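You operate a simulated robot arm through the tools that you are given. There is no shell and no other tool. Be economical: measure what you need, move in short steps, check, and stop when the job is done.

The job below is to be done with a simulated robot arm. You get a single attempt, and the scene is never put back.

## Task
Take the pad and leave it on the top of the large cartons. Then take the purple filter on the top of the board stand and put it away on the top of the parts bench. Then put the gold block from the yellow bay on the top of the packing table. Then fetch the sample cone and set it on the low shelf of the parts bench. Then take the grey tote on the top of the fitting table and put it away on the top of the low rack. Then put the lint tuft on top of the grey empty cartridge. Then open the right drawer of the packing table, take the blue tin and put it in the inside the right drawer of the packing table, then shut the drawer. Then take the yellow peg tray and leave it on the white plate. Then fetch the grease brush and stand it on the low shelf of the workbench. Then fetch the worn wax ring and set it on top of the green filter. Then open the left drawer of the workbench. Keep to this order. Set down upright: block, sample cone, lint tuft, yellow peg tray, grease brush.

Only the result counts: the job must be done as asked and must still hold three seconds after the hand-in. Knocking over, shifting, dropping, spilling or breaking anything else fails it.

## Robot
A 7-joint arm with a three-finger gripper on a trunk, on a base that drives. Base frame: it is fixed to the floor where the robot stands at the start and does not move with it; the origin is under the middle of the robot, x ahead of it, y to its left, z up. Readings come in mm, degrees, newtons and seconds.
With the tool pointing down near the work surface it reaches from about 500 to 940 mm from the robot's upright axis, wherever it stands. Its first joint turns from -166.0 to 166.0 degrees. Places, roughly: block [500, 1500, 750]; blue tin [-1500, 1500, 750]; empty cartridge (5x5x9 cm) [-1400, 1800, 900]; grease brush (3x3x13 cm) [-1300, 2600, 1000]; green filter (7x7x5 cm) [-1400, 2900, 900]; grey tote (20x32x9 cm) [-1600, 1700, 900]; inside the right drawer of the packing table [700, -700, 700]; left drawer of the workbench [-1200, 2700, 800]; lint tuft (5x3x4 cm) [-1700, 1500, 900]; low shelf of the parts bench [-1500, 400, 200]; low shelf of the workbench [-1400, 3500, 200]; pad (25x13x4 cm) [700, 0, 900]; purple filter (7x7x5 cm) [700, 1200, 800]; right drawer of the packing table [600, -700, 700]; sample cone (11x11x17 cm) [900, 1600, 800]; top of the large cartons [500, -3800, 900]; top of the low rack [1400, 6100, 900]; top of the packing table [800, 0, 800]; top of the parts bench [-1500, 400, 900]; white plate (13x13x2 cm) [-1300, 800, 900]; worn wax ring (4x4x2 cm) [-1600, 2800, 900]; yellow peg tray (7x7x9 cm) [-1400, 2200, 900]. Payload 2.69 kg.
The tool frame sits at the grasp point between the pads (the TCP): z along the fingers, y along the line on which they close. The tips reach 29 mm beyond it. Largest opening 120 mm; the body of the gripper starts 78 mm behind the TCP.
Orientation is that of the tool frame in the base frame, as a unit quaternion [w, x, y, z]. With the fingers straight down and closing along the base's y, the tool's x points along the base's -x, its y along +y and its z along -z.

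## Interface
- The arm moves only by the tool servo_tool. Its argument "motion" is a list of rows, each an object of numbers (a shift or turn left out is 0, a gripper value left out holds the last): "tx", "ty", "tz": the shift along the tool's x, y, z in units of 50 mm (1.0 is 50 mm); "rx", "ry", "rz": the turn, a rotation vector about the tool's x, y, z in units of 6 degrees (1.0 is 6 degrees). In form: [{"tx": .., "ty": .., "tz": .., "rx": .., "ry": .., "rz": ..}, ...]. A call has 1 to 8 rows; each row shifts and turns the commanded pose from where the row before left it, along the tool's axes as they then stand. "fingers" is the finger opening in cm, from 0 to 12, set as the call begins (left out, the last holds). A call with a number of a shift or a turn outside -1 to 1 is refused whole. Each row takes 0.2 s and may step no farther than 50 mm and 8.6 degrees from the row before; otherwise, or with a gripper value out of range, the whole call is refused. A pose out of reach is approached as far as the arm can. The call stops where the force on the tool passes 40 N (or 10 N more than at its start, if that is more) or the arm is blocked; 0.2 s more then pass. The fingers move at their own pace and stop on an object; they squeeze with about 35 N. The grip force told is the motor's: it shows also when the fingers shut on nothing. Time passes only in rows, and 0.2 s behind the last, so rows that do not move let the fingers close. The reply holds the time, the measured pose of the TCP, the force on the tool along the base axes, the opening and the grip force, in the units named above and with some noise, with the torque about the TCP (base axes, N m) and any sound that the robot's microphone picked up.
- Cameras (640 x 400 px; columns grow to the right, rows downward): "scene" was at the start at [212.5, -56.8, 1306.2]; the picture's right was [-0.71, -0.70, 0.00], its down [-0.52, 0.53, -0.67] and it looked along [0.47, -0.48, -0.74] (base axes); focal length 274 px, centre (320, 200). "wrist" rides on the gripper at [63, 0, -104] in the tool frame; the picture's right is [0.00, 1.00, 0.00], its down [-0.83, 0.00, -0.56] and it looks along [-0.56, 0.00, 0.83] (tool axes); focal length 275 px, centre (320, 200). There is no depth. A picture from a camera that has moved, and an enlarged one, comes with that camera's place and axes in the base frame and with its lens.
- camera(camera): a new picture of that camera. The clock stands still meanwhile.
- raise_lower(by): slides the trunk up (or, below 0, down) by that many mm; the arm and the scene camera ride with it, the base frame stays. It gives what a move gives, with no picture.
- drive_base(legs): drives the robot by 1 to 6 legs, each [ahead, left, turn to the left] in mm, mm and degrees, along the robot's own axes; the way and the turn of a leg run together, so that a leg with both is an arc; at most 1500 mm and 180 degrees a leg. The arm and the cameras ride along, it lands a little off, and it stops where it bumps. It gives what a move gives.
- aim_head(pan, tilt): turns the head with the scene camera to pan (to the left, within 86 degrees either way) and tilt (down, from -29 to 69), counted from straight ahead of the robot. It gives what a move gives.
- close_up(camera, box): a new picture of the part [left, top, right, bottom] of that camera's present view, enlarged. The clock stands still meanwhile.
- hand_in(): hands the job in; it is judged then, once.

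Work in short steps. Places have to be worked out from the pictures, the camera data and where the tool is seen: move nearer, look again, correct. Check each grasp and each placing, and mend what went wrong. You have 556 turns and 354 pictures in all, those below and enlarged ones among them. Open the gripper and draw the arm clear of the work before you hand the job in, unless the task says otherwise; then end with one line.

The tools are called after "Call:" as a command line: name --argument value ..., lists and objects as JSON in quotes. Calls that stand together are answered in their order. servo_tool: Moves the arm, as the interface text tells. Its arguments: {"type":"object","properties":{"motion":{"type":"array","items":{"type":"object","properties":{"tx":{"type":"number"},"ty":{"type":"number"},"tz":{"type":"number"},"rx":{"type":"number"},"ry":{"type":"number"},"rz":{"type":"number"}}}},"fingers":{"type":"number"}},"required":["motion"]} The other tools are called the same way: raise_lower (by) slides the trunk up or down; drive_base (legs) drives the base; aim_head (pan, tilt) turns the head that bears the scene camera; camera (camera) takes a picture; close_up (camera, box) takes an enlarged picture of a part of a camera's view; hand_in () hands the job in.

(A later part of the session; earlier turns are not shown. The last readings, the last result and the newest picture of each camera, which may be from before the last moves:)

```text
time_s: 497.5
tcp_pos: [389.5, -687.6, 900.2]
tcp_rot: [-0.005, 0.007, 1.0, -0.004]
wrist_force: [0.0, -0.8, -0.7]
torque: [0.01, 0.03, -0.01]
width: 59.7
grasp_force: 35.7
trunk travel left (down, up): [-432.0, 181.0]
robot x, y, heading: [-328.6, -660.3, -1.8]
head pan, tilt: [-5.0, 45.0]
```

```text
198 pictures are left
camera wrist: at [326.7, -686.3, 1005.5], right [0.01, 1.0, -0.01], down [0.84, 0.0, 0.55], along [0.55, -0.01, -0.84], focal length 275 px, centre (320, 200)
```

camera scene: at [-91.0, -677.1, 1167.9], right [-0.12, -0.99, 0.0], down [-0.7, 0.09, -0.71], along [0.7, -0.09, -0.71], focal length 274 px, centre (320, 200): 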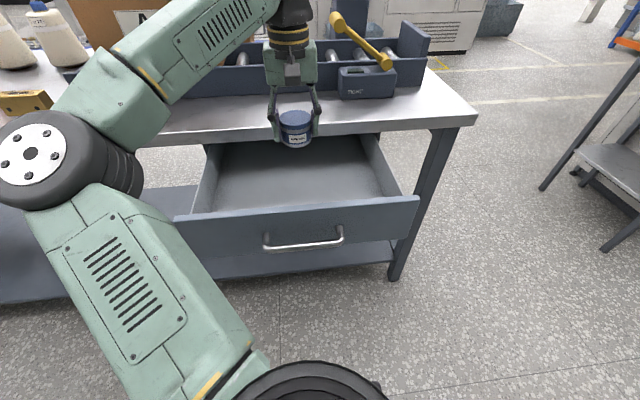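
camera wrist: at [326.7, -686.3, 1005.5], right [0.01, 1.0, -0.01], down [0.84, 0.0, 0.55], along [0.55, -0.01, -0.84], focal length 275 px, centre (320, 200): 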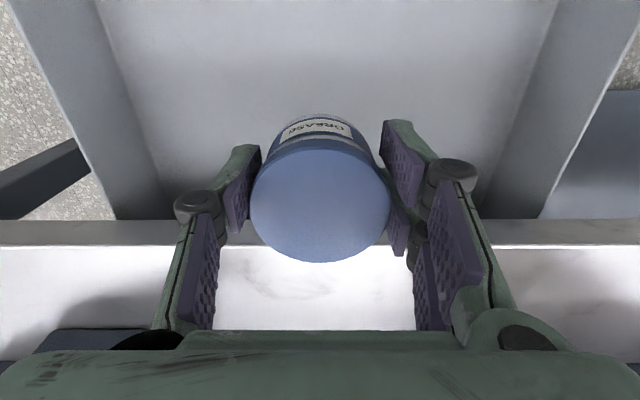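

Drawer clear beneath. I shift slightly outward and lower the tin in.

Call:
servo_tool --motion '[{"tx": 0.4, "tz": 0.5}, {"tz": 0.8}, {"tz": 0.8}]'

Call:
camera --camera "scene"

Call:
servo_tool --motion '[{"tz": 0.3}, {"tz": 0.1}, {"tz": 0.1}, {"tz": 0.1}, {"tz": 0.1}, {"tz": 0.1}, {"tz": 0.1}, {"tz": 0.1}]'

Call:
camera --camera "scene"

```text
time_s: 498.3
tcp_pos: [368.2, -691.3, 795.6]
tcp_rot: [-0.005, 0.008, 1.0, -0.004]
wrist_force: [-0.2, 0.5, -1.1]
torque: [0.03, 0.01, -0.04]
width: 59.8
grasp_force: 34.7
trunk travel left (down, up): [-432.0, 181.0]
robot x, y, heading: [-331.0, -660.7, -1.9]
head pan, tilt: [-5.0, 45.0]
```

```text
197 pictures are left
camera scene: at [-90.8, -677.1, 1167.8], right [-0.12, -0.99, 0.0], down [-0.7, 0.09, -0.71], along [0.7, -0.09, -0.71], focal length 274 px, centre (320, 200)
```

scene: 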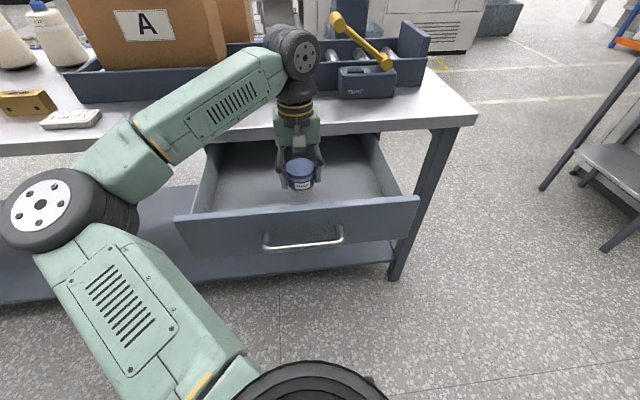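

```text
time_s: 500.1
tcp_pos: [367.6, -688.9, 750.0]
tcp_rot: [-0.002, 0.007, 1.0, -0.005]
wrist_force: [1.7, -1.4, 34.6]
torque: [0.21, -0.28, -0.02]
width: 60.6
grasp_force: 34.9
trunk travel left (down, up): [-432.0, 181.0]
robot x, y, heading: [-327.7, -661.3, -2.0]
head pan, tilt: [-5.0, 45.0]
```

```text
196 pictures are left
camera scene: at [-93.1, -677.1, 1169.1], right [-0.12, -0.99, 0.0], down [-0.7, 0.09, -0.71], along [0.7, -0.09, -0.71], focal length 274 px, centre (320, 200)
```

scene: 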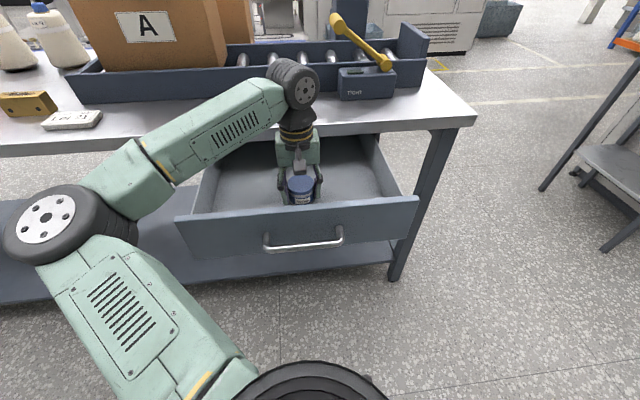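

The tin rests on the drawer floor. I release and rise clear.

Call:
servo_tool --motion '[{"tz": -0.05}, {}, {}]' --fingers 8.5

Call:
servo_tool --motion '[{"tz": -0.5}, {"tz": -0.9}, {"tz": -0.9}, {"tz": -0.9}]'

Call:
camera --camera "scene"

```text
time_s: 500.9
tcp_pos: [369.1, -688.7, 747.7]
tcp_rot: [-0.005, 0.006, 1.0, -0.004]
wrist_force: [-0.1, 0.0, -0.7]
torque: [0.03, -0.01, 0.02]
width: 85.0
grasp_force: 0.1
trunk travel left (down, up): [-432.0, 181.0]
robot x, y, heading: [-327.8, -662.7, -1.9]
head pan, tilt: [-5.0, 45.0]
```

```text
time_s: 501.9
tcp_pos: [368.4, -688.3, 909.7]
tcp_rot: [-0.006, 0.008, 1.0, -0.004]
wrist_force: [0.9, -0.6, 0.6]
torque: [-0.02, 0.0, -0.02]
width: 85.0
grasp_force: 0.0
trunk travel left (down, up): [-432.0, 181.0]
robot x, y, heading: [-323.7, -660.7, -2.2]
head pan, tilt: [-5.0, 45.0]
```

```text
195 pictures are left
camera scene: at [-91.1, -677.2, 1167.8], right [-0.12, -0.99, 0.0], down [-0.7, 0.09, -0.71], along [0.7, -0.09, -0.71], focal length 274 px, centre (320, 200)
```

scene: 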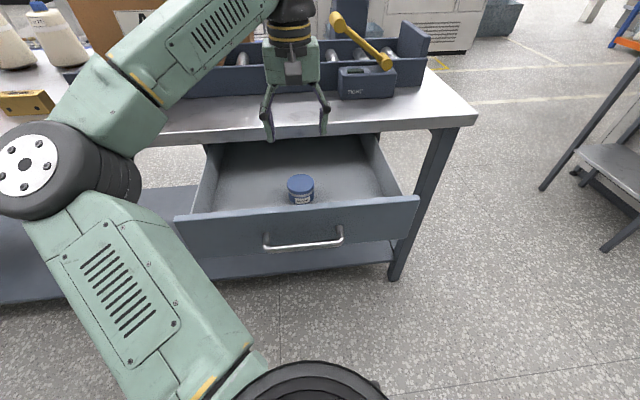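

The tin is inside. Now I back off, tilt the hand forward with fingers closed, and will push the drawer shut.

Call:
drive_base --legs '[[-370, 0, 2]]'

Call:
servo_tool --motion '[{"tx": -0.9}, {"tx": -0.9}]' --fingers 0

Call:
servo_tool --motion '[{"ry": -1}, {"ry": -1}, {"ry": -1}, {"ry": -1}, {"ry": -1}, {"ry": -1}, {"ry": -1}, {"ry": -0.5}]'

Call:
camera --camera "wrist"

Call:
camera --camera "scene"

```text
time_s: 504.3
tcp_pos: [0.8, -658.3, 909.7]
tcp_rot: [-0.005, -0.011, 1.0, -0.004]
wrist_force: [-0.1, -0.3, -0.9]
torque: [-0.03, -0.01, -0.01]
width: 85.1
grasp_force: 0.0
trunk travel left (down, up): [-432.0, 181.0]
robot x, y, heading: [-692.8, -656.2, -0.4]
head pan, tilt: [-5.0, 45.0]
```

```text
time_s: 504.9
tcp_pos: [93.6, -657.0, 910.8]
tcp_rot: [-0.006, -0.011, 1.0, -0.004]
wrist_force: [0.4, 0.7, 0.6]
torque: [-0.03, 0.01, -0.01]
width: 40.5
grasp_force: 1.4
trunk travel left (down, up): [-432.0, 181.0]
robot x, y, heading: [-694.3, -655.9, 0.1]
head pan, tilt: [-5.0, 45.0]
```

```text
time_s: 506.7
tcp_pos: [91.3, -655.6, 909.3]
tcp_rot: [0.379, -0.011, 0.925, -0.001]
wrist_force: [-0.3, -0.6, -0.4]
torque: [0.03, -0.02, 0.0]
width: 0.0
grasp_force: 28.5
trunk travel left (down, up): [-432.0, 181.0]
robot x, y, heading: [-697.9, -656.5, -0.3]
head pan, tilt: [-5.0, 45.0]
```

```text
194 pictures are left
camera wrist: at [-26.9, -658.7, 939.7], right [-0.02, 1.0, -0.01], down [0.2, 0.02, 0.98], along [0.98, 0.02, -0.2], focal length 275 px, centre (320, 200)
```

wrist: 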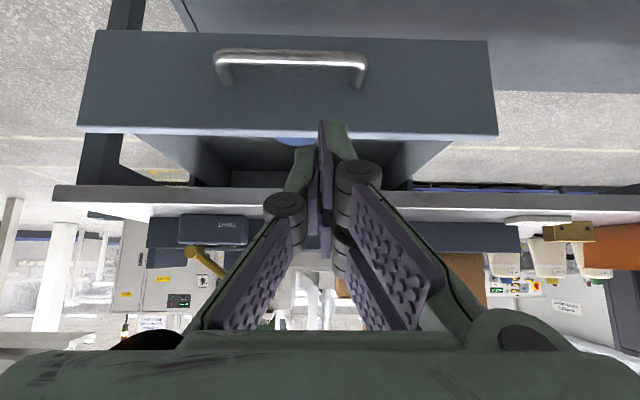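

```text
193 pictures are left
camera scene: at [-457.3, -662.6, 1167.8], right [-0.09, -1.0, 0.0], down [-0.7, 0.06, -0.71], along [0.7, -0.06, -0.71], focal length 274 px, centre (320, 200)
```

scene: 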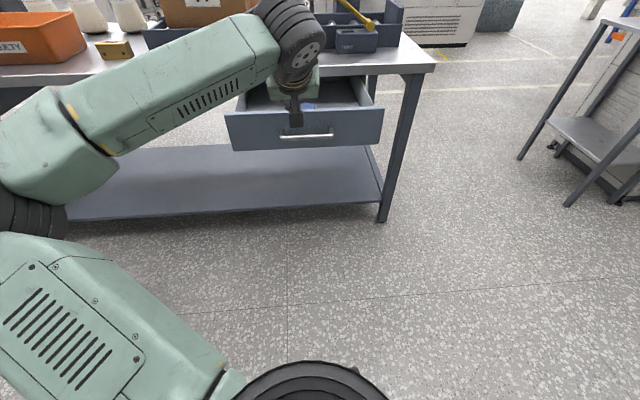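

The drawer centre is at y≈−690, the panel spans z 695–812. I lower so that the fingertips face the panel above the handle, and advance to contact.

Call:
servo_tool --motion '[{"tz": 0.5, "tx": 0.5, "ty": -0.3}, {"tz": 0.5, "tx": 0.5, "ty": -0.3}, {"tz": 0.47, "tx": 0.47, "ty": -0.1}]'

Call:
drive_base --legs '[[90, 0, 0.3]]'

Call:
camera --camera "wrist"

Call:
camera --camera "scene"

```text
time_s: 507.5
tcp_pos: [90.9, -692.8, 804.3]
tcp_rot: [0.378, -0.011, 0.926, 0.0]
wrist_force: [0.5, 0.2, 0.5]
torque: [0.0, 0.0, 0.02]
width: 0.4
grasp_force: 28.3
trunk travel left (down, up): [-432.0, 181.0]
robot x, y, heading: [-692.6, -654.3, -0.1]
head pan, tilt: [-5.0, 45.0]
```

```text
time_s: 508.6
tcp_pos: [182.9, -689.5, 803.1]
tcp_rot: [0.377, -0.015, 0.926, 0.001]
wrist_force: [-0.3, -0.5, 0.0]
torque: [0.01, -0.01, -0.04]
width: 0.1
grasp_force: 28.8
trunk travel left (down, up): [-432.0, 181.0]
robot x, y, heading: [-603.0, -651.3, 0.2]
head pan, tilt: [-5.0, 45.0]
```

```text
192 pictures are left
camera wrist: at [64.6, -691.9, 834.5], right [-0.03, 1.0, -0.01], down [0.2, 0.02, 0.98], along [0.98, 0.03, -0.21], focal length 275 px, centre (320, 200)
```

wrist: 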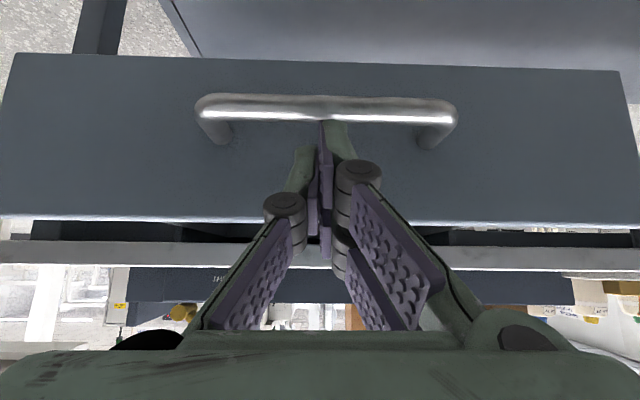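

```text
191 pictures are left
camera scene: at [-365.2, -661.1, 1167.8], right [-0.08, -1.0, 0.0], down [-0.7, 0.06, -0.71], along [0.7, -0.06, -0.71], focal length 274 px, centre (320, 200)
```

scene: 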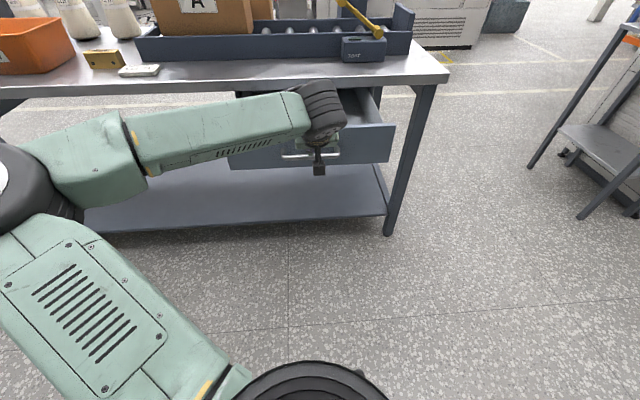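

Call:
drive_base --legs '[[230, 0, 0]]'

Call:
camera --camera "scene"

Call:
camera --camera "wrist"

```text
time_s: 510.3
tcp_pos: [413.1, -685.5, 804.4]
tcp_rot: [0.378, -0.015, 0.926, 0.001]
wrist_force: [0.1, -0.4, 0.2]
torque: [-0.02, 0.0, 0.0]
width: 0.2
grasp_force: 28.2
trunk travel left (down, up): [-432.0, 181.0]
robot x, y, heading: [-373.2, -654.6, 0.3]
head pan, tilt: [-5.0, 45.0]
```

```text
190 pictures are left
camera scene: at [-135.0, -659.2, 1167.8], right [-0.08, -1.0, 0.0], down [-0.7, 0.06, -0.71], along [0.7, -0.06, -0.71], focal length 274 px, centre (320, 200)
```

scene: 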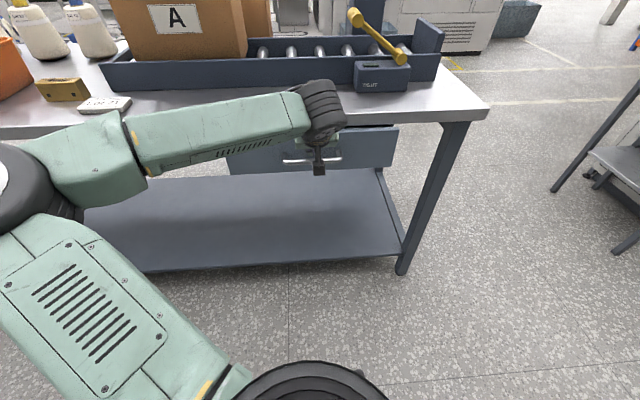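

```text
189 pictures are left
camera wrist: at [294.9, -689.2, 834.5], right [-0.03, 1.0, -0.01], down [0.2, 0.02, 0.98], along [0.98, 0.03, -0.21], focal length 275 px, centre (320, 200)
```

wrist: 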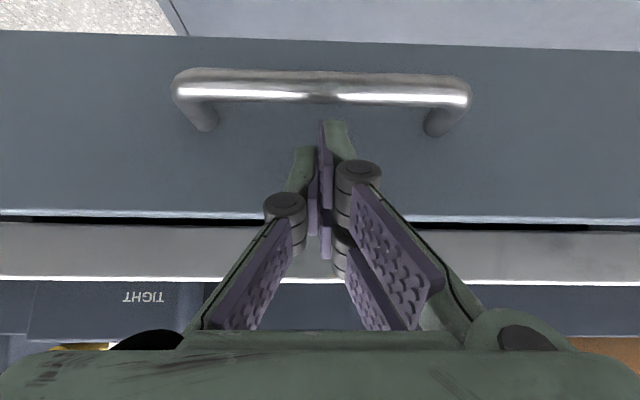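

Nearly shut; I push 35 mm more by driving, then finish with the arm.

Call:
drive_base --legs '[[35, 0, 0]]'

Call:
servo_tool --motion '[{"tz": 0.14, "tx": -0.14}, {"tz": 0.14, "tx": -0.14}, {"tz": 0.14, "tx": -0.14}, {"tz": 0.14, "tx": -0.14}, {"tz": 0.14, "tx": -0.14}, {"tz": 0.14, "tx": -0.14}]'

Call:
camera --camera "wrist"

Call:
close_up --camera "scene" --box '[200, 70, 460, 220]'

```text
time_s: 511.2
tcp_pos: [449.3, -686.6, 803.9]
tcp_rot: [0.378, -0.015, 0.926, 0.001]
wrist_force: [0.2, -1.1, -0.3]
torque: [-0.03, -0.03, 0.01]
width: 0.0
grasp_force: 28.5
trunk travel left (down, up): [-432.0, 181.0]
robot x, y, heading: [-337.7, -653.9, 0.6]
head pan, tilt: [-5.0, 45.0]
```

```text
time_s: 511.7
tcp_pos: [454.4, -688.3, 800.0]
tcp_rot: [0.37, -0.013, 0.929, 0.001]
wrist_force: [-4.1, 0.0, 0.9]
torque: [0.04, -0.04, 0.01]
width: 0.2
grasp_force: 28.3
trunk travel left (down, up): [-432.0, 181.0]
robot x, y, heading: [-336.7, -654.8, 0.3]
head pan, tilt: [-5.0, 45.0]
stopped in row 2: the force on the tool passed its limit at 59 N (the readings are from after the stop); the commanded pose is now the measured one
```

```text
188 pictures are left
camera wrist: at [336.6, -690.0, 831.5], right [-0.03, 1.0, -0.01], down [0.22, 0.02, 0.98], along [0.97, 0.02, -0.22], focal length 275 px, centre (320, 200)
```

wrist: 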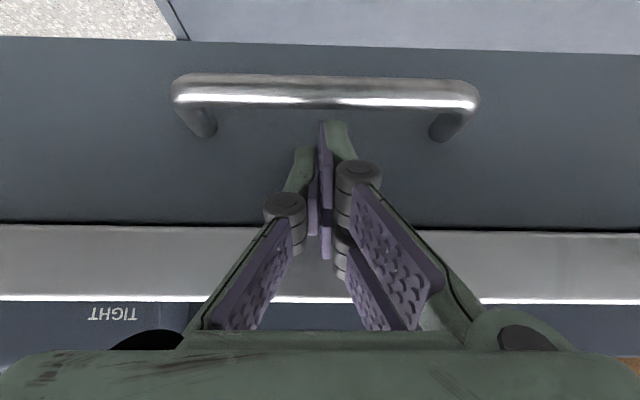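

```text
2.46 times, centred on (330, 145) of scene
camera zoom: at [-101.0, -658.8, 1168.0], right [-0.08, -1.0, 0.0], down [-0.7, 0.06, -0.71], along [0.71, -0.06, -0.71], focal length 674 px, centre (295, 335)
```

zoom: 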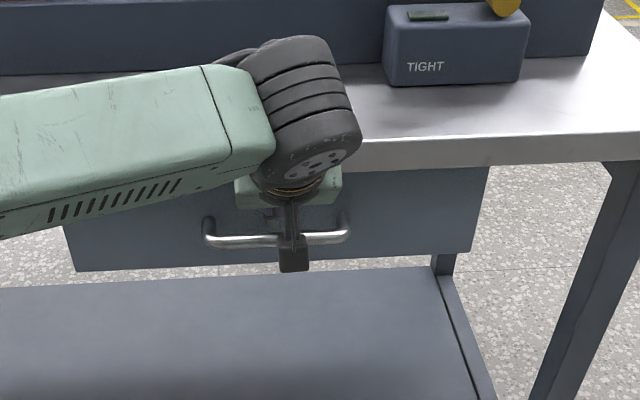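

It hit its hard stop. I back off and check that the drawer is shut.

Call:
drive_base --legs '[[-250, 0, 0]]'

Call:
camera --camera "wrist"

Call:
camera --camera "scene"

```text
time_s: 513.5
tcp_pos: [207.7, -688.0, 798.8]
tcp_rot: [0.369, -0.014, 0.929, 0.001]
wrist_force: [0.1, 0.3, 0.4]
torque: [-0.03, -0.01, 0.02]
width: 0.0
grasp_force: 29.0
trunk travel left (down, up): [-432.0, 181.0]
robot x, y, heading: [-590.2, -652.9, 0.4]
head pan, tilt: [-5.0, 45.0]
```

```text
186 pictures are left
camera wrist: at [88.8, -690.6, 831.2], right [-0.03, 1.0, -0.01], down [0.22, 0.02, 0.98], along [0.97, 0.03, -0.22], focal length 275 px, centre (320, 200)
```

wrist: 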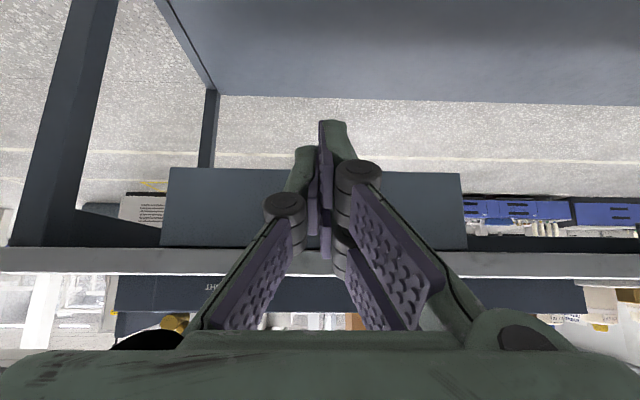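

```text
185 pictures are left
camera scene: at [-349.2, -660.5, 1167.9], right [-0.08, -1.0, 0.0], down [-0.7, 0.06, -0.71], along [0.7, -0.06, -0.71], focal length 274 px, centre (320, 200)
```

scene: 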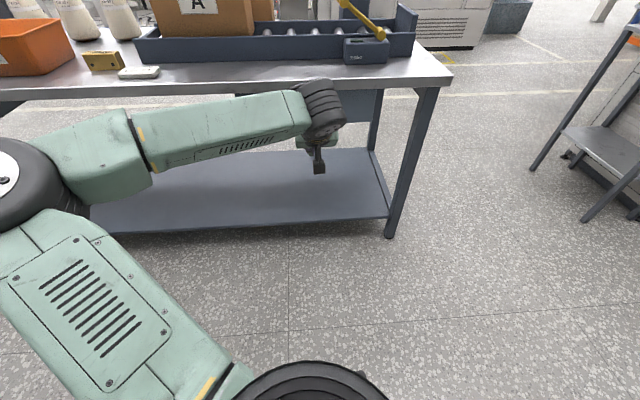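

The drawer is shut flush. Now for the yellow peg tray: I raise the trunk, set the tool vertical and drive to the right end of the fitting table.

Call:
raise_lower --by 180

Call:
servo_tool --motion '[{"ry": 1}, {"ry": 1}, {"ry": 1}, {"ry": 1}, {"ry": 1}, {"ry": 1}, {"ry": 1}, {"ry": 0.22}]' --fingers 8

Call:
drive_base --legs '[[0, 0, 90], [1400, -120, 0], [1400, -120, 0], [0, 0, 90]]'

Call:
aim_head --pan 0 --tilt 40

Call:
camera --camera "scene"

```text
time_s: 515.5
tcp_pos: [206.7, -686.5, 979.8]
tcp_rot: [0.371, -0.014, 0.929, 0.002]
wrist_force: [-0.3, -0.4, 0.1]
torque: [0.01, 0.05, -0.01]
width: 0.0
grasp_force: 28.1
trunk travel left (down, up): [-612.0, 1.0]
robot x, y, heading: [-586.5, -658.3, 0.3]
head pan, tilt: [-5.0, 45.0]
```

```text
time_s: 517.3
tcp_pos: [206.7, -687.8, 978.3]
tcp_rot: [0.0, -0.013, 1.0, -0.004]
wrist_force: [-0.5, 0.2, 0.4]
torque: [-0.04, -0.01, -0.01]
width: 79.8
grasp_force: 0.1
trunk travel left (down, up): [-612.0, 1.0]
robot x, y, heading: [-590.4, -656.1, 0.4]
head pan, tilt: [-5.0, 45.0]
```

```text
time_s: 538.6
tcp_pos: [-1137.7, 2155.5, 979.5]
tcp_rot: [-0.004, 1.0, 0.015, -0.001]
wrist_force: [-0.1, -0.2, -0.2]
torque: [0.0, 0.01, 0.0]
width: 80.0
grasp_force: 0.0
trunk travel left (down, up): [-612.0, 1.0]
robot x, y, heading: [-342.2, 2123.5, -179.3]
head pan, tilt: [-5.0, 45.0]
```

```text
time_s: 539.2
tcp_pos: [-1137.4, 2156.3, 978.7]
tcp_rot: [-0.004, 1.0, 0.015, -0.002]
wrist_force: [-0.5, 0.9, 0.1]
torque: [-0.01, 0.0, -0.04]
width: 80.2
grasp_force: 0.1
trunk travel left (down, up): [-612.0, 1.0]
robot x, y, heading: [-343.9, 2125.9, -179.1]
head pan, tilt: [0.0, 40.0]
```

```text
184 pictures are left
camera scene: at [-583.1, 2121.5, 1355.0], right [-0.01, 1.0, 0.0], down [0.64, 0.01, -0.77], along [-0.77, -0.01, -0.64], focal length 274 px, centre (320, 200)
```

scene: 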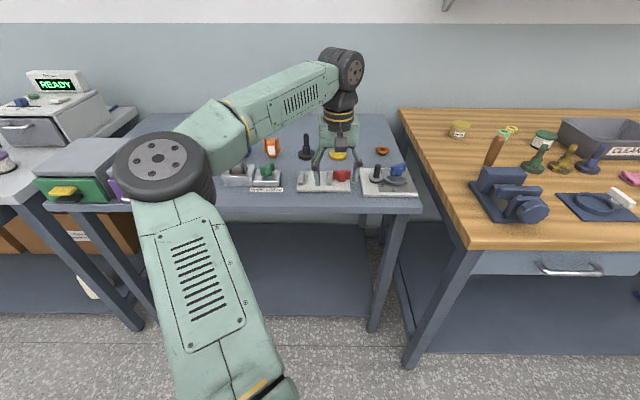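

Call:
servo_tool --motion '[{"tz": -0.9}, {"tz": -0.7}]'

Call:
drive_base --legs '[[220, 0, -0.8]]'

Call:
camera --camera "wrist"

Call:
camera --camera "scene"

```text
time_s: 539.9
tcp_pos: [-1136.6, 2157.7, 1059.8]
tcp_rot: [-0.004, 1.0, 0.014, -0.001]
wrist_force: [0.6, 0.4, 0.0]
torque: [0.04, -0.01, -0.01]
width: 80.1
grasp_force: 0.0
trunk travel left (down, up): [-612.0, 1.0]
robot x, y, heading: [-342.2, 2123.1, -179.3]
head pan, tilt: [0.0, 40.0]
```

```text
time_s: 541.5
tcp_pos: [-1355.9, 2164.5, 1058.9]
tcp_rot: [-0.003, 1.0, 0.009, -0.001]
wrist_force: [-0.3, 1.2, 0.0]
torque: [-0.01, -0.02, -0.02]
width: 79.8
grasp_force: 0.0
trunk travel left (down, up): [-612.0, 1.0]
robot x, y, heading: [-563.1, 2123.5, -179.6]
head pan, tilt: [0.0, 40.0]
```

```text
183 pictures are left
camera wrist: at [-1293.8, 2165.3, 1162.9], right [0.02, -1.0, -0.01], down [-0.83, -0.02, 0.56], along [-0.56, -0.01, -0.83], focal length 275 px, centre (320, 200)
```

wrist: 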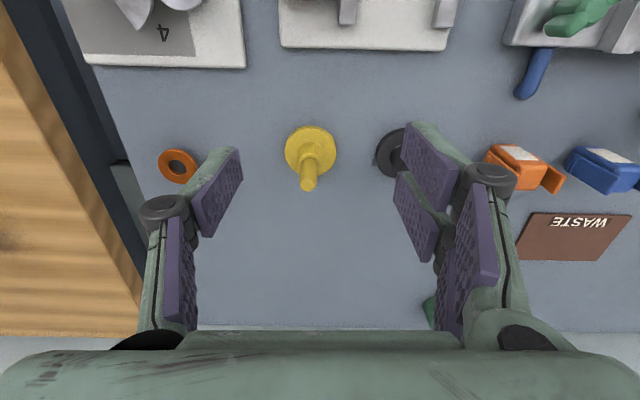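

```text
182 pictures are left
camera scene: at [-803.4, 2122.7, 1354.9], right [0.0, 1.0, 0.0], down [0.64, 0.0, -0.77], along [-0.77, 0.0, -0.64], focal length 274 px, centre (320, 200)
```

scene: 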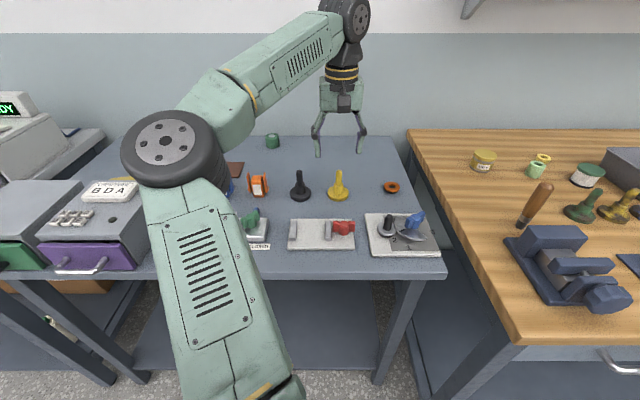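

The yellow peg stand is at (−1427, 2174), post top z≈940. I move over it with a narrower opening and descend.

Call:
servo_tool --motion '[{"tx": -0.72, "ty": -0.1}, {"tx": -0.72, "ty": -0.1}, {"tz": 0.8}]' --fingers 5

Call:
camera --camera "wrist"

Call:
close_up --camera "scene" --box '[270, 110, 420, 230]'

```text
time_s: 542.3
tcp_pos: [-1430.3, 2172.6, 1019.8]
tcp_rot: [-0.004, 1.0, 0.01, -0.002]
wrist_force: [0.5, -0.6, -0.4]
torque: [-0.03, 0.0, 0.01]
width: 50.1
grasp_force: 0.1
trunk travel left (down, up): [-612.0, 1.0]
robot x, y, heading: [-560.4, 2122.9, -180.0]
head pan, tilt: [0.0, 40.0]
```

```text
181 pictures are left
camera wrist: at [-1367.6, 2172.8, 1123.7], right [0.02, -1.0, -0.01], down [-0.83, -0.02, 0.56], along [-0.56, -0.01, -0.83], focal length 275 px, centre (320, 200)
```

wrist: 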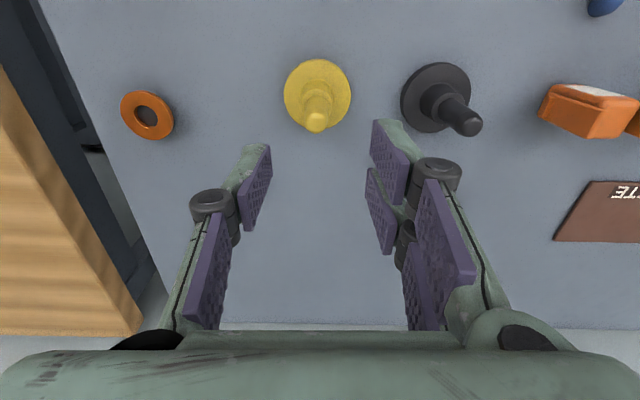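

```text
3.33 times, centred on (345, 170) of scene
camera zoom: at [-803.2, 2122.3, 1355.0], right [0.0, 1.0, 0.0], down [0.64, 0.0, -0.77], along [-0.77, 0.0, -0.64], focal length 912 px, centre (237, 300)
```

zoom: 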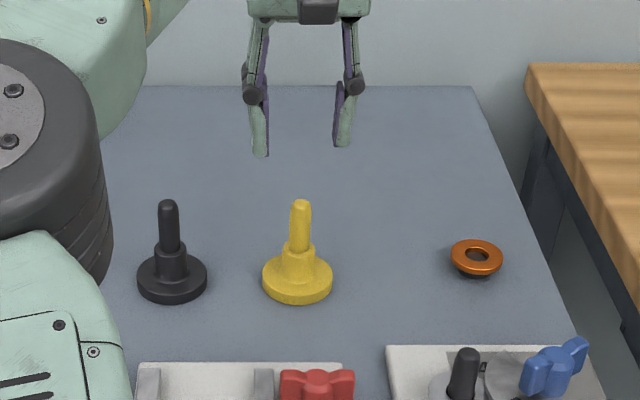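

Call:
servo_tool --motion '[{"tx": 0.03, "ty": -0.03, "tz": 0.8}, {"tz": 0.8}, {"tz": 0.3}]'

Call:
close_up --camera "scene" --box '[270, 110, 420, 230]'

Call:
camera --camera "wrist"

```text
time_s: 543.1
tcp_pos: [-1428.1, 2176.7, 923.0]
tcp_rot: [-0.004, 1.0, 0.01, -0.002]
wrist_force: [0.0, -0.8, -0.1]
torque: [0.03, 0.03, 0.02]
width: 49.9
grasp_force: 0.1
trunk travel left (down, up): [-612.0, 1.0]
robot x, y, heading: [-559.8, 2123.3, -180.0]
head pan, tilt: [0.0, 40.0]
```

```text
3.33 times, centred on (345, 170) of scene
camera zoom: at [-802.8, 2122.7, 1355.1], right [0.0, 1.0, 0.0], down [0.64, 0.0, -0.77], along [-0.77, 0.0, -0.64], focal length 912 px, centre (237, 300)
```

zoom: 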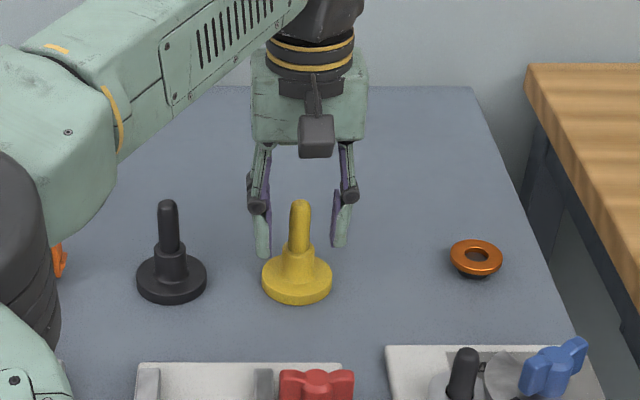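

```text
178 pictures are left
camera wrist: at [-1365.8, 2177.4, 1027.9], right [0.02, -1.0, -0.01], down [-0.83, -0.02, 0.56], along [-0.56, -0.01, -0.83], focal length 275 px, centre (320, 200)
```

wrist: 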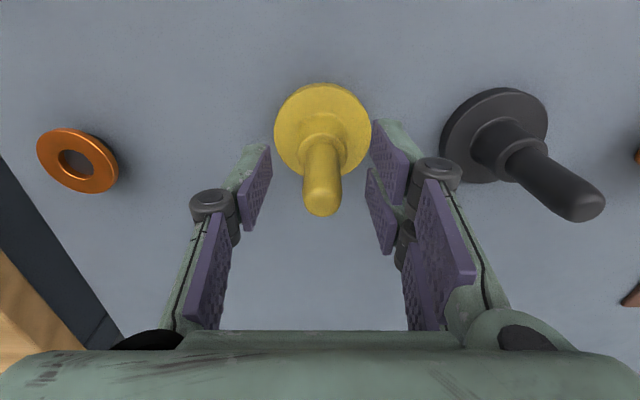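

Call:
servo_tool --motion '[{}, {}, {}, {}]' --fingers 0

Call:
servo_tool --motion '[{"tz": -0.3}, {"tz": -0.9}, {"tz": -0.9}, {"tz": -0.7}]'

Call:
camera --camera "wrist"

Call:
close_up --camera "scene" --box '[270, 50, 420, 200]'

```text
time_s: 544.1
tcp_pos: [-1428.5, 2176.6, 924.3]
tcp_rot: [-0.004, 1.0, 0.009, -0.002]
wrist_force: [-0.3, 0.2, 0.4]
torque: [0.01, -0.03, 0.03]
width: 15.9
grasp_force: 34.6
trunk travel left (down, up): [-612.0, 1.0]
robot x, y, heading: [-562.6, 2123.4, -179.9]
head pan, tilt: [0.0, 40.0]
```

```text
time_s: 545.1
tcp_pos: [-1426.1, 2176.1, 1066.9]
tcp_rot: [-0.004, 1.0, 0.01, -0.002]
wrist_force: [0.5, -0.1, -1.8]
torque: [-0.01, 0.02, 0.0]
width: 16.2
grasp_force: 35.0
trunk travel left (down, up): [-612.0, 1.0]
robot x, y, heading: [-566.2, 2124.7, -179.8]
head pan, tilt: [0.0, 40.0]
```

```text
177 pictures are left
camera wrist: at [-1364.1, 2177.1, 1170.3], right [0.02, -1.0, -0.01], down [-0.83, -0.02, 0.56], along [-0.56, -0.01, -0.83], focal length 275 px, centre (320, 200)
```

wrist: 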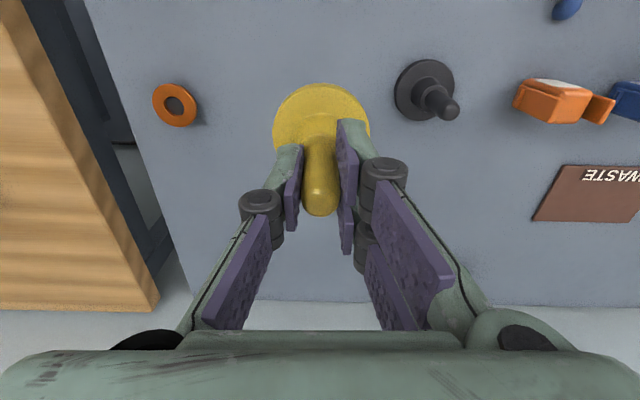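

```text
2.67 times, centred on (345, 125) of scene
camera zoom: at [-802.4, 2122.9, 1355.1], right [0.0, 1.0, 0.0], down [0.64, 0.0, -0.77], along [-0.77, 0.0, -0.64], focal length 730 px, centre (253, 400)
```

zoom: 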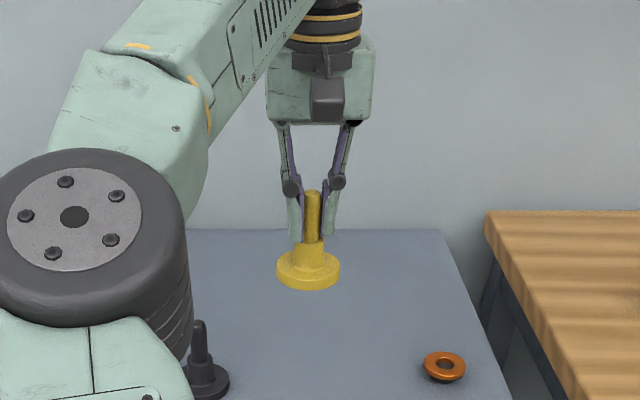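

The peg tray is held upright. I back off and slide left to the white plate on the parts bench.

Call:
drive_base --legs '[[-250, 0, -0.2], [0, 1388, 0]]'

Call:
camera --camera "scene"

Call:
camera --camera "wrist"

```text
time_s: 557.6
tcp_pos: [-1161.5, 763.4, 1065.8]
tcp_rot: [-0.004, 1.0, 0.016, -0.001]
wrist_force: [0.3, -1.5, 0.4]
torque: [0.0, -0.01, -0.04]
width: 15.9
grasp_force: 35.0
trunk travel left (down, up): [-612.0, 1.0]
robot x, y, heading: [-298.9, 723.1, -179.1]
head pan, tilt: [0.0, 40.0]
```

```text
175 pictures are left
camera scene: at [-536.4, 719.3, 1355.1], right [-0.02, 1.0, 0.0], down [0.64, 0.01, -0.77], along [-0.77, -0.01, -0.64], focal length 274 px, centre (320, 200)
```

scene: 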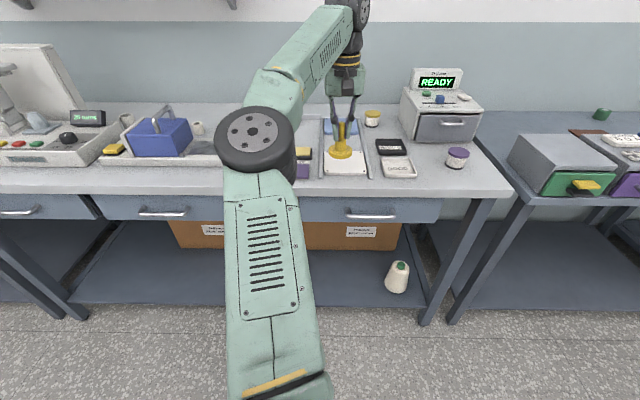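

```text
174 pictures are left
camera wrist: at [-1098.9, 764.9, 1169.5], right [0.04, -1.0, -0.01], down [-0.83, -0.04, 0.56], along [-0.56, -0.02, -0.83], focal length 275 px, centre (320, 200)
```

wrist: 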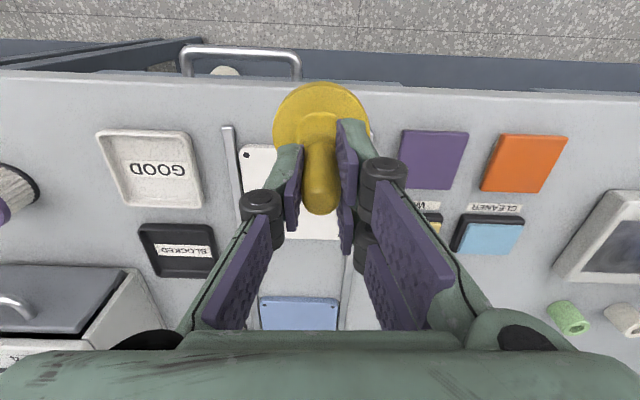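

The white plate centre is about (−1287, 788). I drive forward to bring the peg tray over it.

Call:
drive_base --legs '[[125, -25, -0.7]]'

Call:
camera --camera "wrist"

Call:
camera --camera "scene"

```text
time_s: 558.9
tcp_pos: [-1286.3, 797.9, 1063.7]
tcp_rot: [-0.004, 1.0, 0.01, -0.001]
wrist_force: [-0.7, 0.4, -0.6]
torque: [0.0, -0.03, 0.03]
width: 15.6
grasp_force: 35.4
trunk travel left (down, up): [-612.0, 1.0]
robot x, y, heading: [-421.4, 745.9, -180.0]
head pan, tilt: [0.0, 40.0]
```

```text
173 pictures are left
camera wrist: at [-1223.8, 798.5, 1168.7], right [0.03, -1.0, -0.01], down [-0.83, -0.03, 0.56], along [-0.56, -0.01, -0.83], focal length 275 px, centre (320, 200)
```

wrist: 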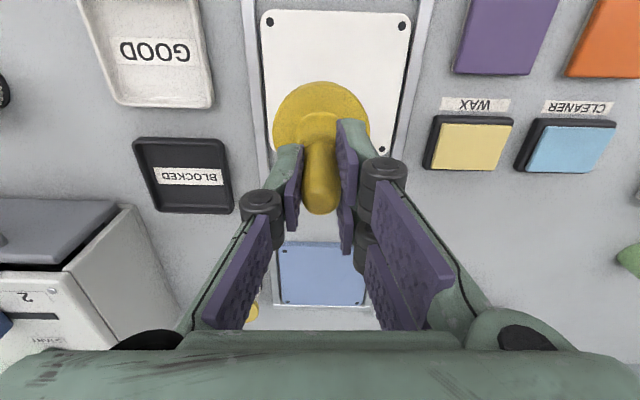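

```text
172 pictures are left
camera scene: at [-662.1, 745.9, 1354.8], right [0.0, 1.0, 0.0], down [0.64, 0.0, -0.77], along [-0.77, 0.0, -0.64], focal length 274 px, centre (320, 200)
```

scene: 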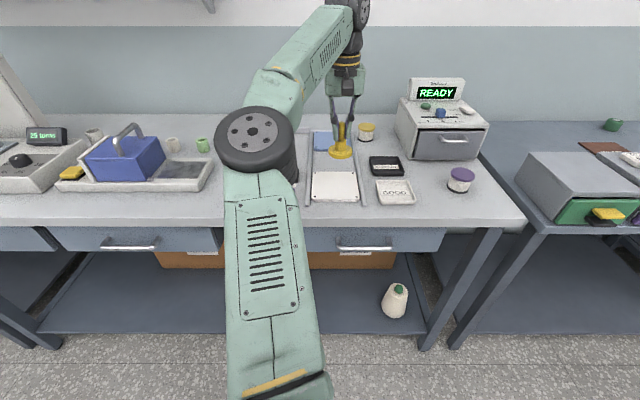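

The plate centre refined is (−1292, 786). I adjust and lower.

Call:
servo_tool --motion '[{"tx": -0.12, "ty": 0.24, "tz": 0.6}, {"tz": 0.7}, {"tz": 0.3}]'

Call:
servo_tool --motion '[{"tz": 0.1}, {"tz": 0.1}, {"tz": 0.1}, {"tz": 0.1}, {"tz": 0.1}, {"tz": 0.1}, {"tz": 0.1}]'

Call:
close_up --camera "scene" --box '[280, 80, 440, 220]'

Call:
camera --camera "wrist"

```text
time_s: 559.7
tcp_pos: [-1292.6, 783.7, 985.4]
tcp_rot: [-0.003, 1.0, 0.011, -0.002]
wrist_force: [-0.4, 0.0, -0.1]
torque: [0.01, -0.05, -0.01]
width: 15.6
grasp_force: 34.8
trunk travel left (down, up): [-612.0, 1.0]
robot x, y, heading: [-419.9, 746.9, -179.6]
head pan, tilt: [0.0, 40.0]
```

```text
time_s: 561.3
tcp_pos: [-1291.0, 785.8, 958.5]
tcp_rot: [-0.005, 1.0, 0.011, -0.005]
wrist_force: [4.1, -1.0, 18.2]
torque: [-0.13, -0.47, 0.0]
width: 15.8
grasp_force: 34.5
trunk travel left (down, up): [-612.0, 1.0]
robot x, y, heading: [-416.3, 749.0, -179.7]
head pan, tilt: [0.0, 40.0]
stopped in row 7: the force on the tool passed its limit at 43 N (the readings are from after the stop); the commanded pose is now the measured one
```

```text
2.86 times, centred on (360, 150) of scene
camera zoom: at [-659.6, 745.5, 1355.2], right [0.0, 1.0, 0.0], down [0.64, 0.0, -0.77], along [-0.77, 0.0, -0.64], focal length 782 px, centre (206, 343)
```

zoom: 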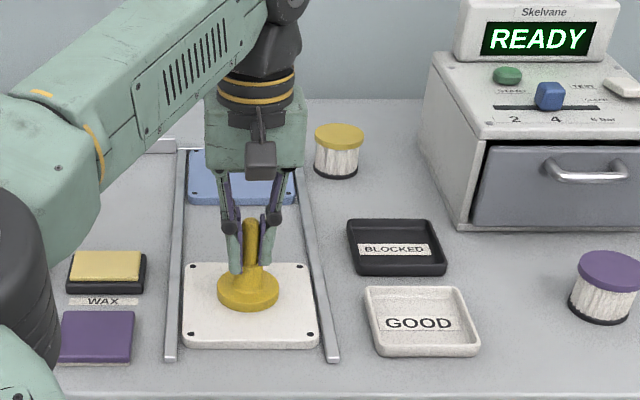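

```text
170 pictures are left
camera wrist: at [-1227.9, 787.0, 1062.9], right [0.03, -1.0, -0.01], down [-0.82, -0.03, 0.56], along [-0.56, -0.01, -0.83], focal length 275 px, centre (320, 200)
```

wrist: 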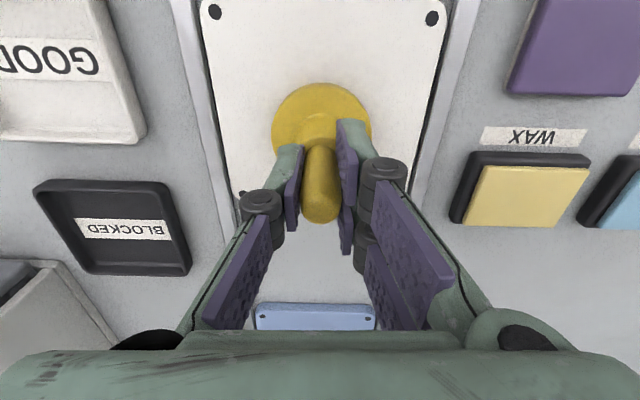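

It's on the plate, well inside. I release and rise.

Call:
servo_tool --motion '[{}, {}, {}]' --fingers 5

Call:
servo_tool --motion '[{"tz": -0.4}, {"tz": -0.9}, {"tz": -0.9}]'

Call:
close_up --camera "scene" --box '[280, 80, 440, 220]'

```text
time_s: 562.1
tcp_pos: [-1293.0, 786.1, 955.8]
tcp_rot: [-0.005, 1.0, 0.011, -0.003]
wrist_force: [-0.7, 1.6, 2.4]
torque: [-0.04, 0.03, -0.01]
width: 52.9
grasp_force: 0.0
trunk travel left (down, up): [-612.0, 1.0]
robot x, y, heading: [-424.2, 745.7, -179.7]
head pan, tilt: [0.0, 40.0]
```

```text
time_s: 562.9
tcp_pos: [-1290.7, 785.5, 1066.8]
tcp_rot: [-0.003, 1.0, 0.011, -0.006]
wrist_force: [1.1, 0.3, -0.4]
torque: [0.02, 0.03, 0.0]
width: 50.0
grasp_force: 0.0
trunk travel left (down, up): [-612.0, 1.0]
robot x, y, heading: [-420.7, 747.5, -179.9]
head pan, tilt: [0.0, 40.0]
```

```text
2.86 times, centred on (360, 150) of scene
camera zoom: at [-660.7, 746.0, 1355.1], right [0.0, 1.0, 0.0], down [0.64, 0.0, -0.77], along [-0.77, 0.0, -0.64], focal length 782 px, centre (206, 343)
```

zoom: 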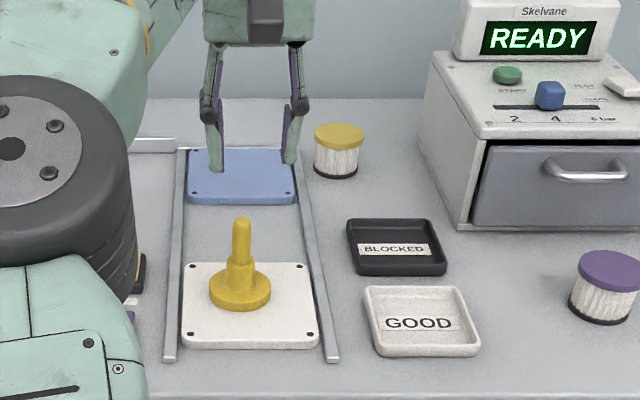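

The peg tray stands on the white plate. Next is the grease brush on the workbench: I back off and slide right along the benches.

Call:
drive_base --legs '[[-230, 0, 0], [0, -1400, 0], [0, -400, 0]]'

Call:
camera --camera "scene"

Call:
camera --camera "wrist"

```text
time_s: 578.5
tcp_pos: [-1068.4, 2579.3, 1064.1]
tcp_rot: [-0.005, 1.0, 0.01, -0.003]
wrist_force: [-0.6, 0.0, 0.2]
torque: [-0.02, 0.0, 0.01]
width: 49.6
grasp_force: 0.1
trunk travel left (down, up): [-612.0, 1.0]
robot x, y, heading: [-196.5, 2545.4, -180.2]
head pan, tilt: [0.0, 40.0]
```

```text
168 pictures are left
camera scene: at [-438.1, 2540.5, 1355.1], right [0.0, 1.0, 0.0], down [0.64, 0.0, -0.77], along [-0.77, 0.0, -0.64], focal length 274 px, centre (320, 200)
```

scene: 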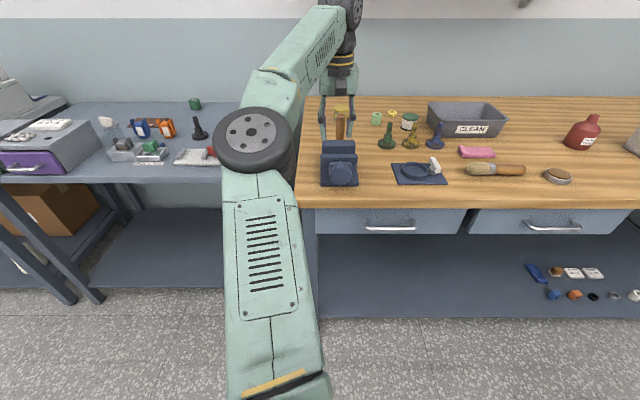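

```text
167 pictures are left
camera wrist: at [-1004.8, 2580.7, 1168.8], right [0.03, -1.0, -0.01], down [-0.83, -0.03, 0.56], along [-0.56, -0.01, -0.83], focal length 275 px, centre (320, 200)
```

wrist: 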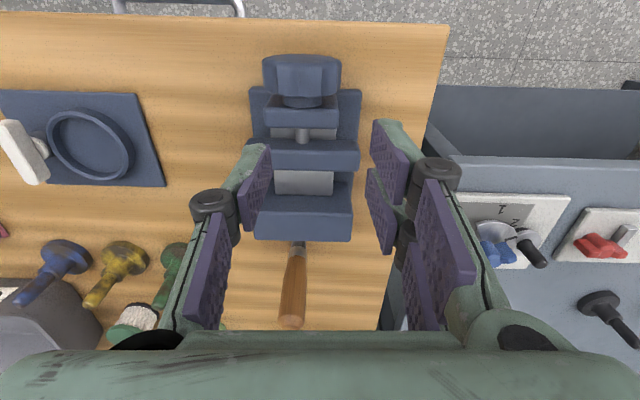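

A standing wooden-handled brush is behind the vise near (−1290, 2600). I enlarge to study it.

Call:
close_up --camera "scene" --box '[300, 90, 460, 210]'

Call:
close_up --camera "wrist" --box '[230, 170, 390, 330]'

```text
3.33 times, centred on (380, 150) of scene
camera zoom: at [-438.1, 2540.5, 1355.1], right [0.0, 1.0, 0.0], down [0.64, 0.0, -0.77], along [-0.77, 0.0, -0.64], focal length 912 px, centre (120, 367)
```

zoom: 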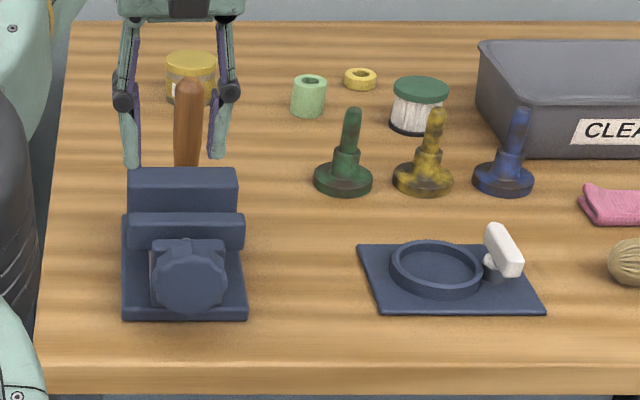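

```text
2.50 times, centred on (310, 250) of wrist
camera zoom: at [-1004.8, 2580.7, 1168.8], right [0.03, -1.0, -0.01], down [-0.83, -0.03, 0.56], along [-0.56, -0.01, -0.83], focal length 688 px, centre (345, 75)
```

zoom: 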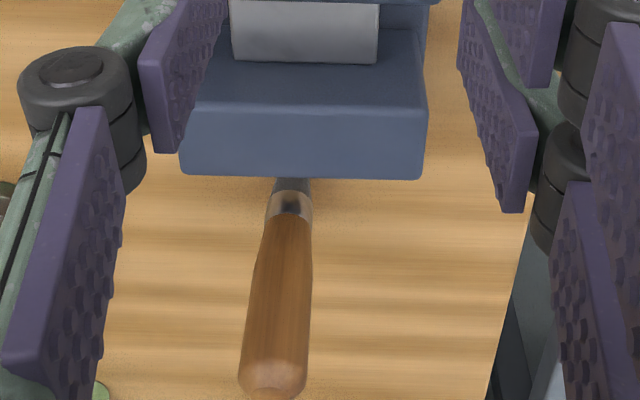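

The brush stands at about (−1236, 2602), top z≈1024, just behind the vise. I tilt the hand 45° again for a grip that will suit the low shelf.

Call:
servo_tool --motion '[{"tx": 0.8, "ry": -0.5}, {"ry": -1}, {"ry": -1}, {"ry": -1}, {"ry": -1}, {"ry": -1}, {"ry": -1}, {"ry": -1}]' --fingers 6

Call:
drive_base --legs '[[110, -20, 0]]'

Call:
camera --camera "wrist"

Call:
camera --camera "scene"

```text
time_s: 580.2
tcp_pos: [-1028.0, 2580.9, 1064.9]
tcp_rot: [0.001, 0.922, 0.012, -0.388]
wrist_force: [0.4, 0.0, -0.1]
torque: [0.01, 0.01, 0.03]
width: 60.0
grasp_force: 0.1
trunk travel left (down, up): [-612.0, 1.0]
robot x, y, heading: [-196.8, 2541.3, -180.1]
head pan, tilt: [0.0, 40.0]
```

```text
time_s: 581.5
tcp_pos: [-1140.1, 2598.1, 1064.1]
tcp_rot: [0.0, 0.922, 0.012, -0.386]
wrist_force: [-0.8, -0.5, -0.6]
torque: [0.01, 0.03, 0.0]
width: 59.8
grasp_force: 0.0
trunk travel left (down, up): [-612.0, 1.0]
robot x, y, heading: [-306.8, 2559.1, -179.9]
head pan, tilt: [0.0, 40.0]
```

```text
164 pictures are left
camera wrist: at [-1022.8, 2601.4, 1092.1], right [0.03, -1.0, -0.01], down [-0.19, -0.02, 0.98], along [-0.98, -0.02, -0.19], focal length 275 px, centre (320, 200)
```

wrist: 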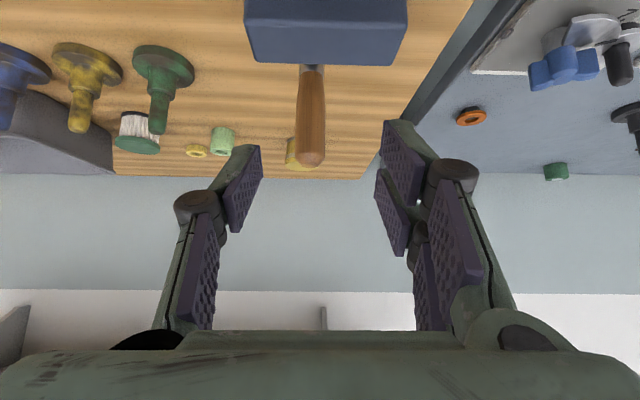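

```text
163 pictures are left
camera scene: at [-550.7, 2559.5, 1354.8], right [0.0, 1.0, 0.0], down [0.64, 0.0, -0.77], along [-0.77, 0.0, -0.64], focal length 274 px, centre (320, 200)
```

scene: 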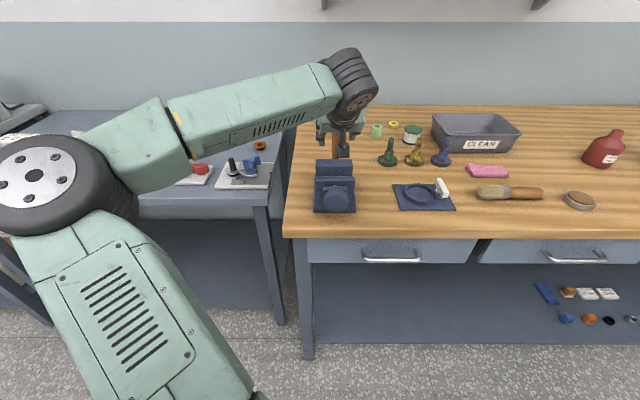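

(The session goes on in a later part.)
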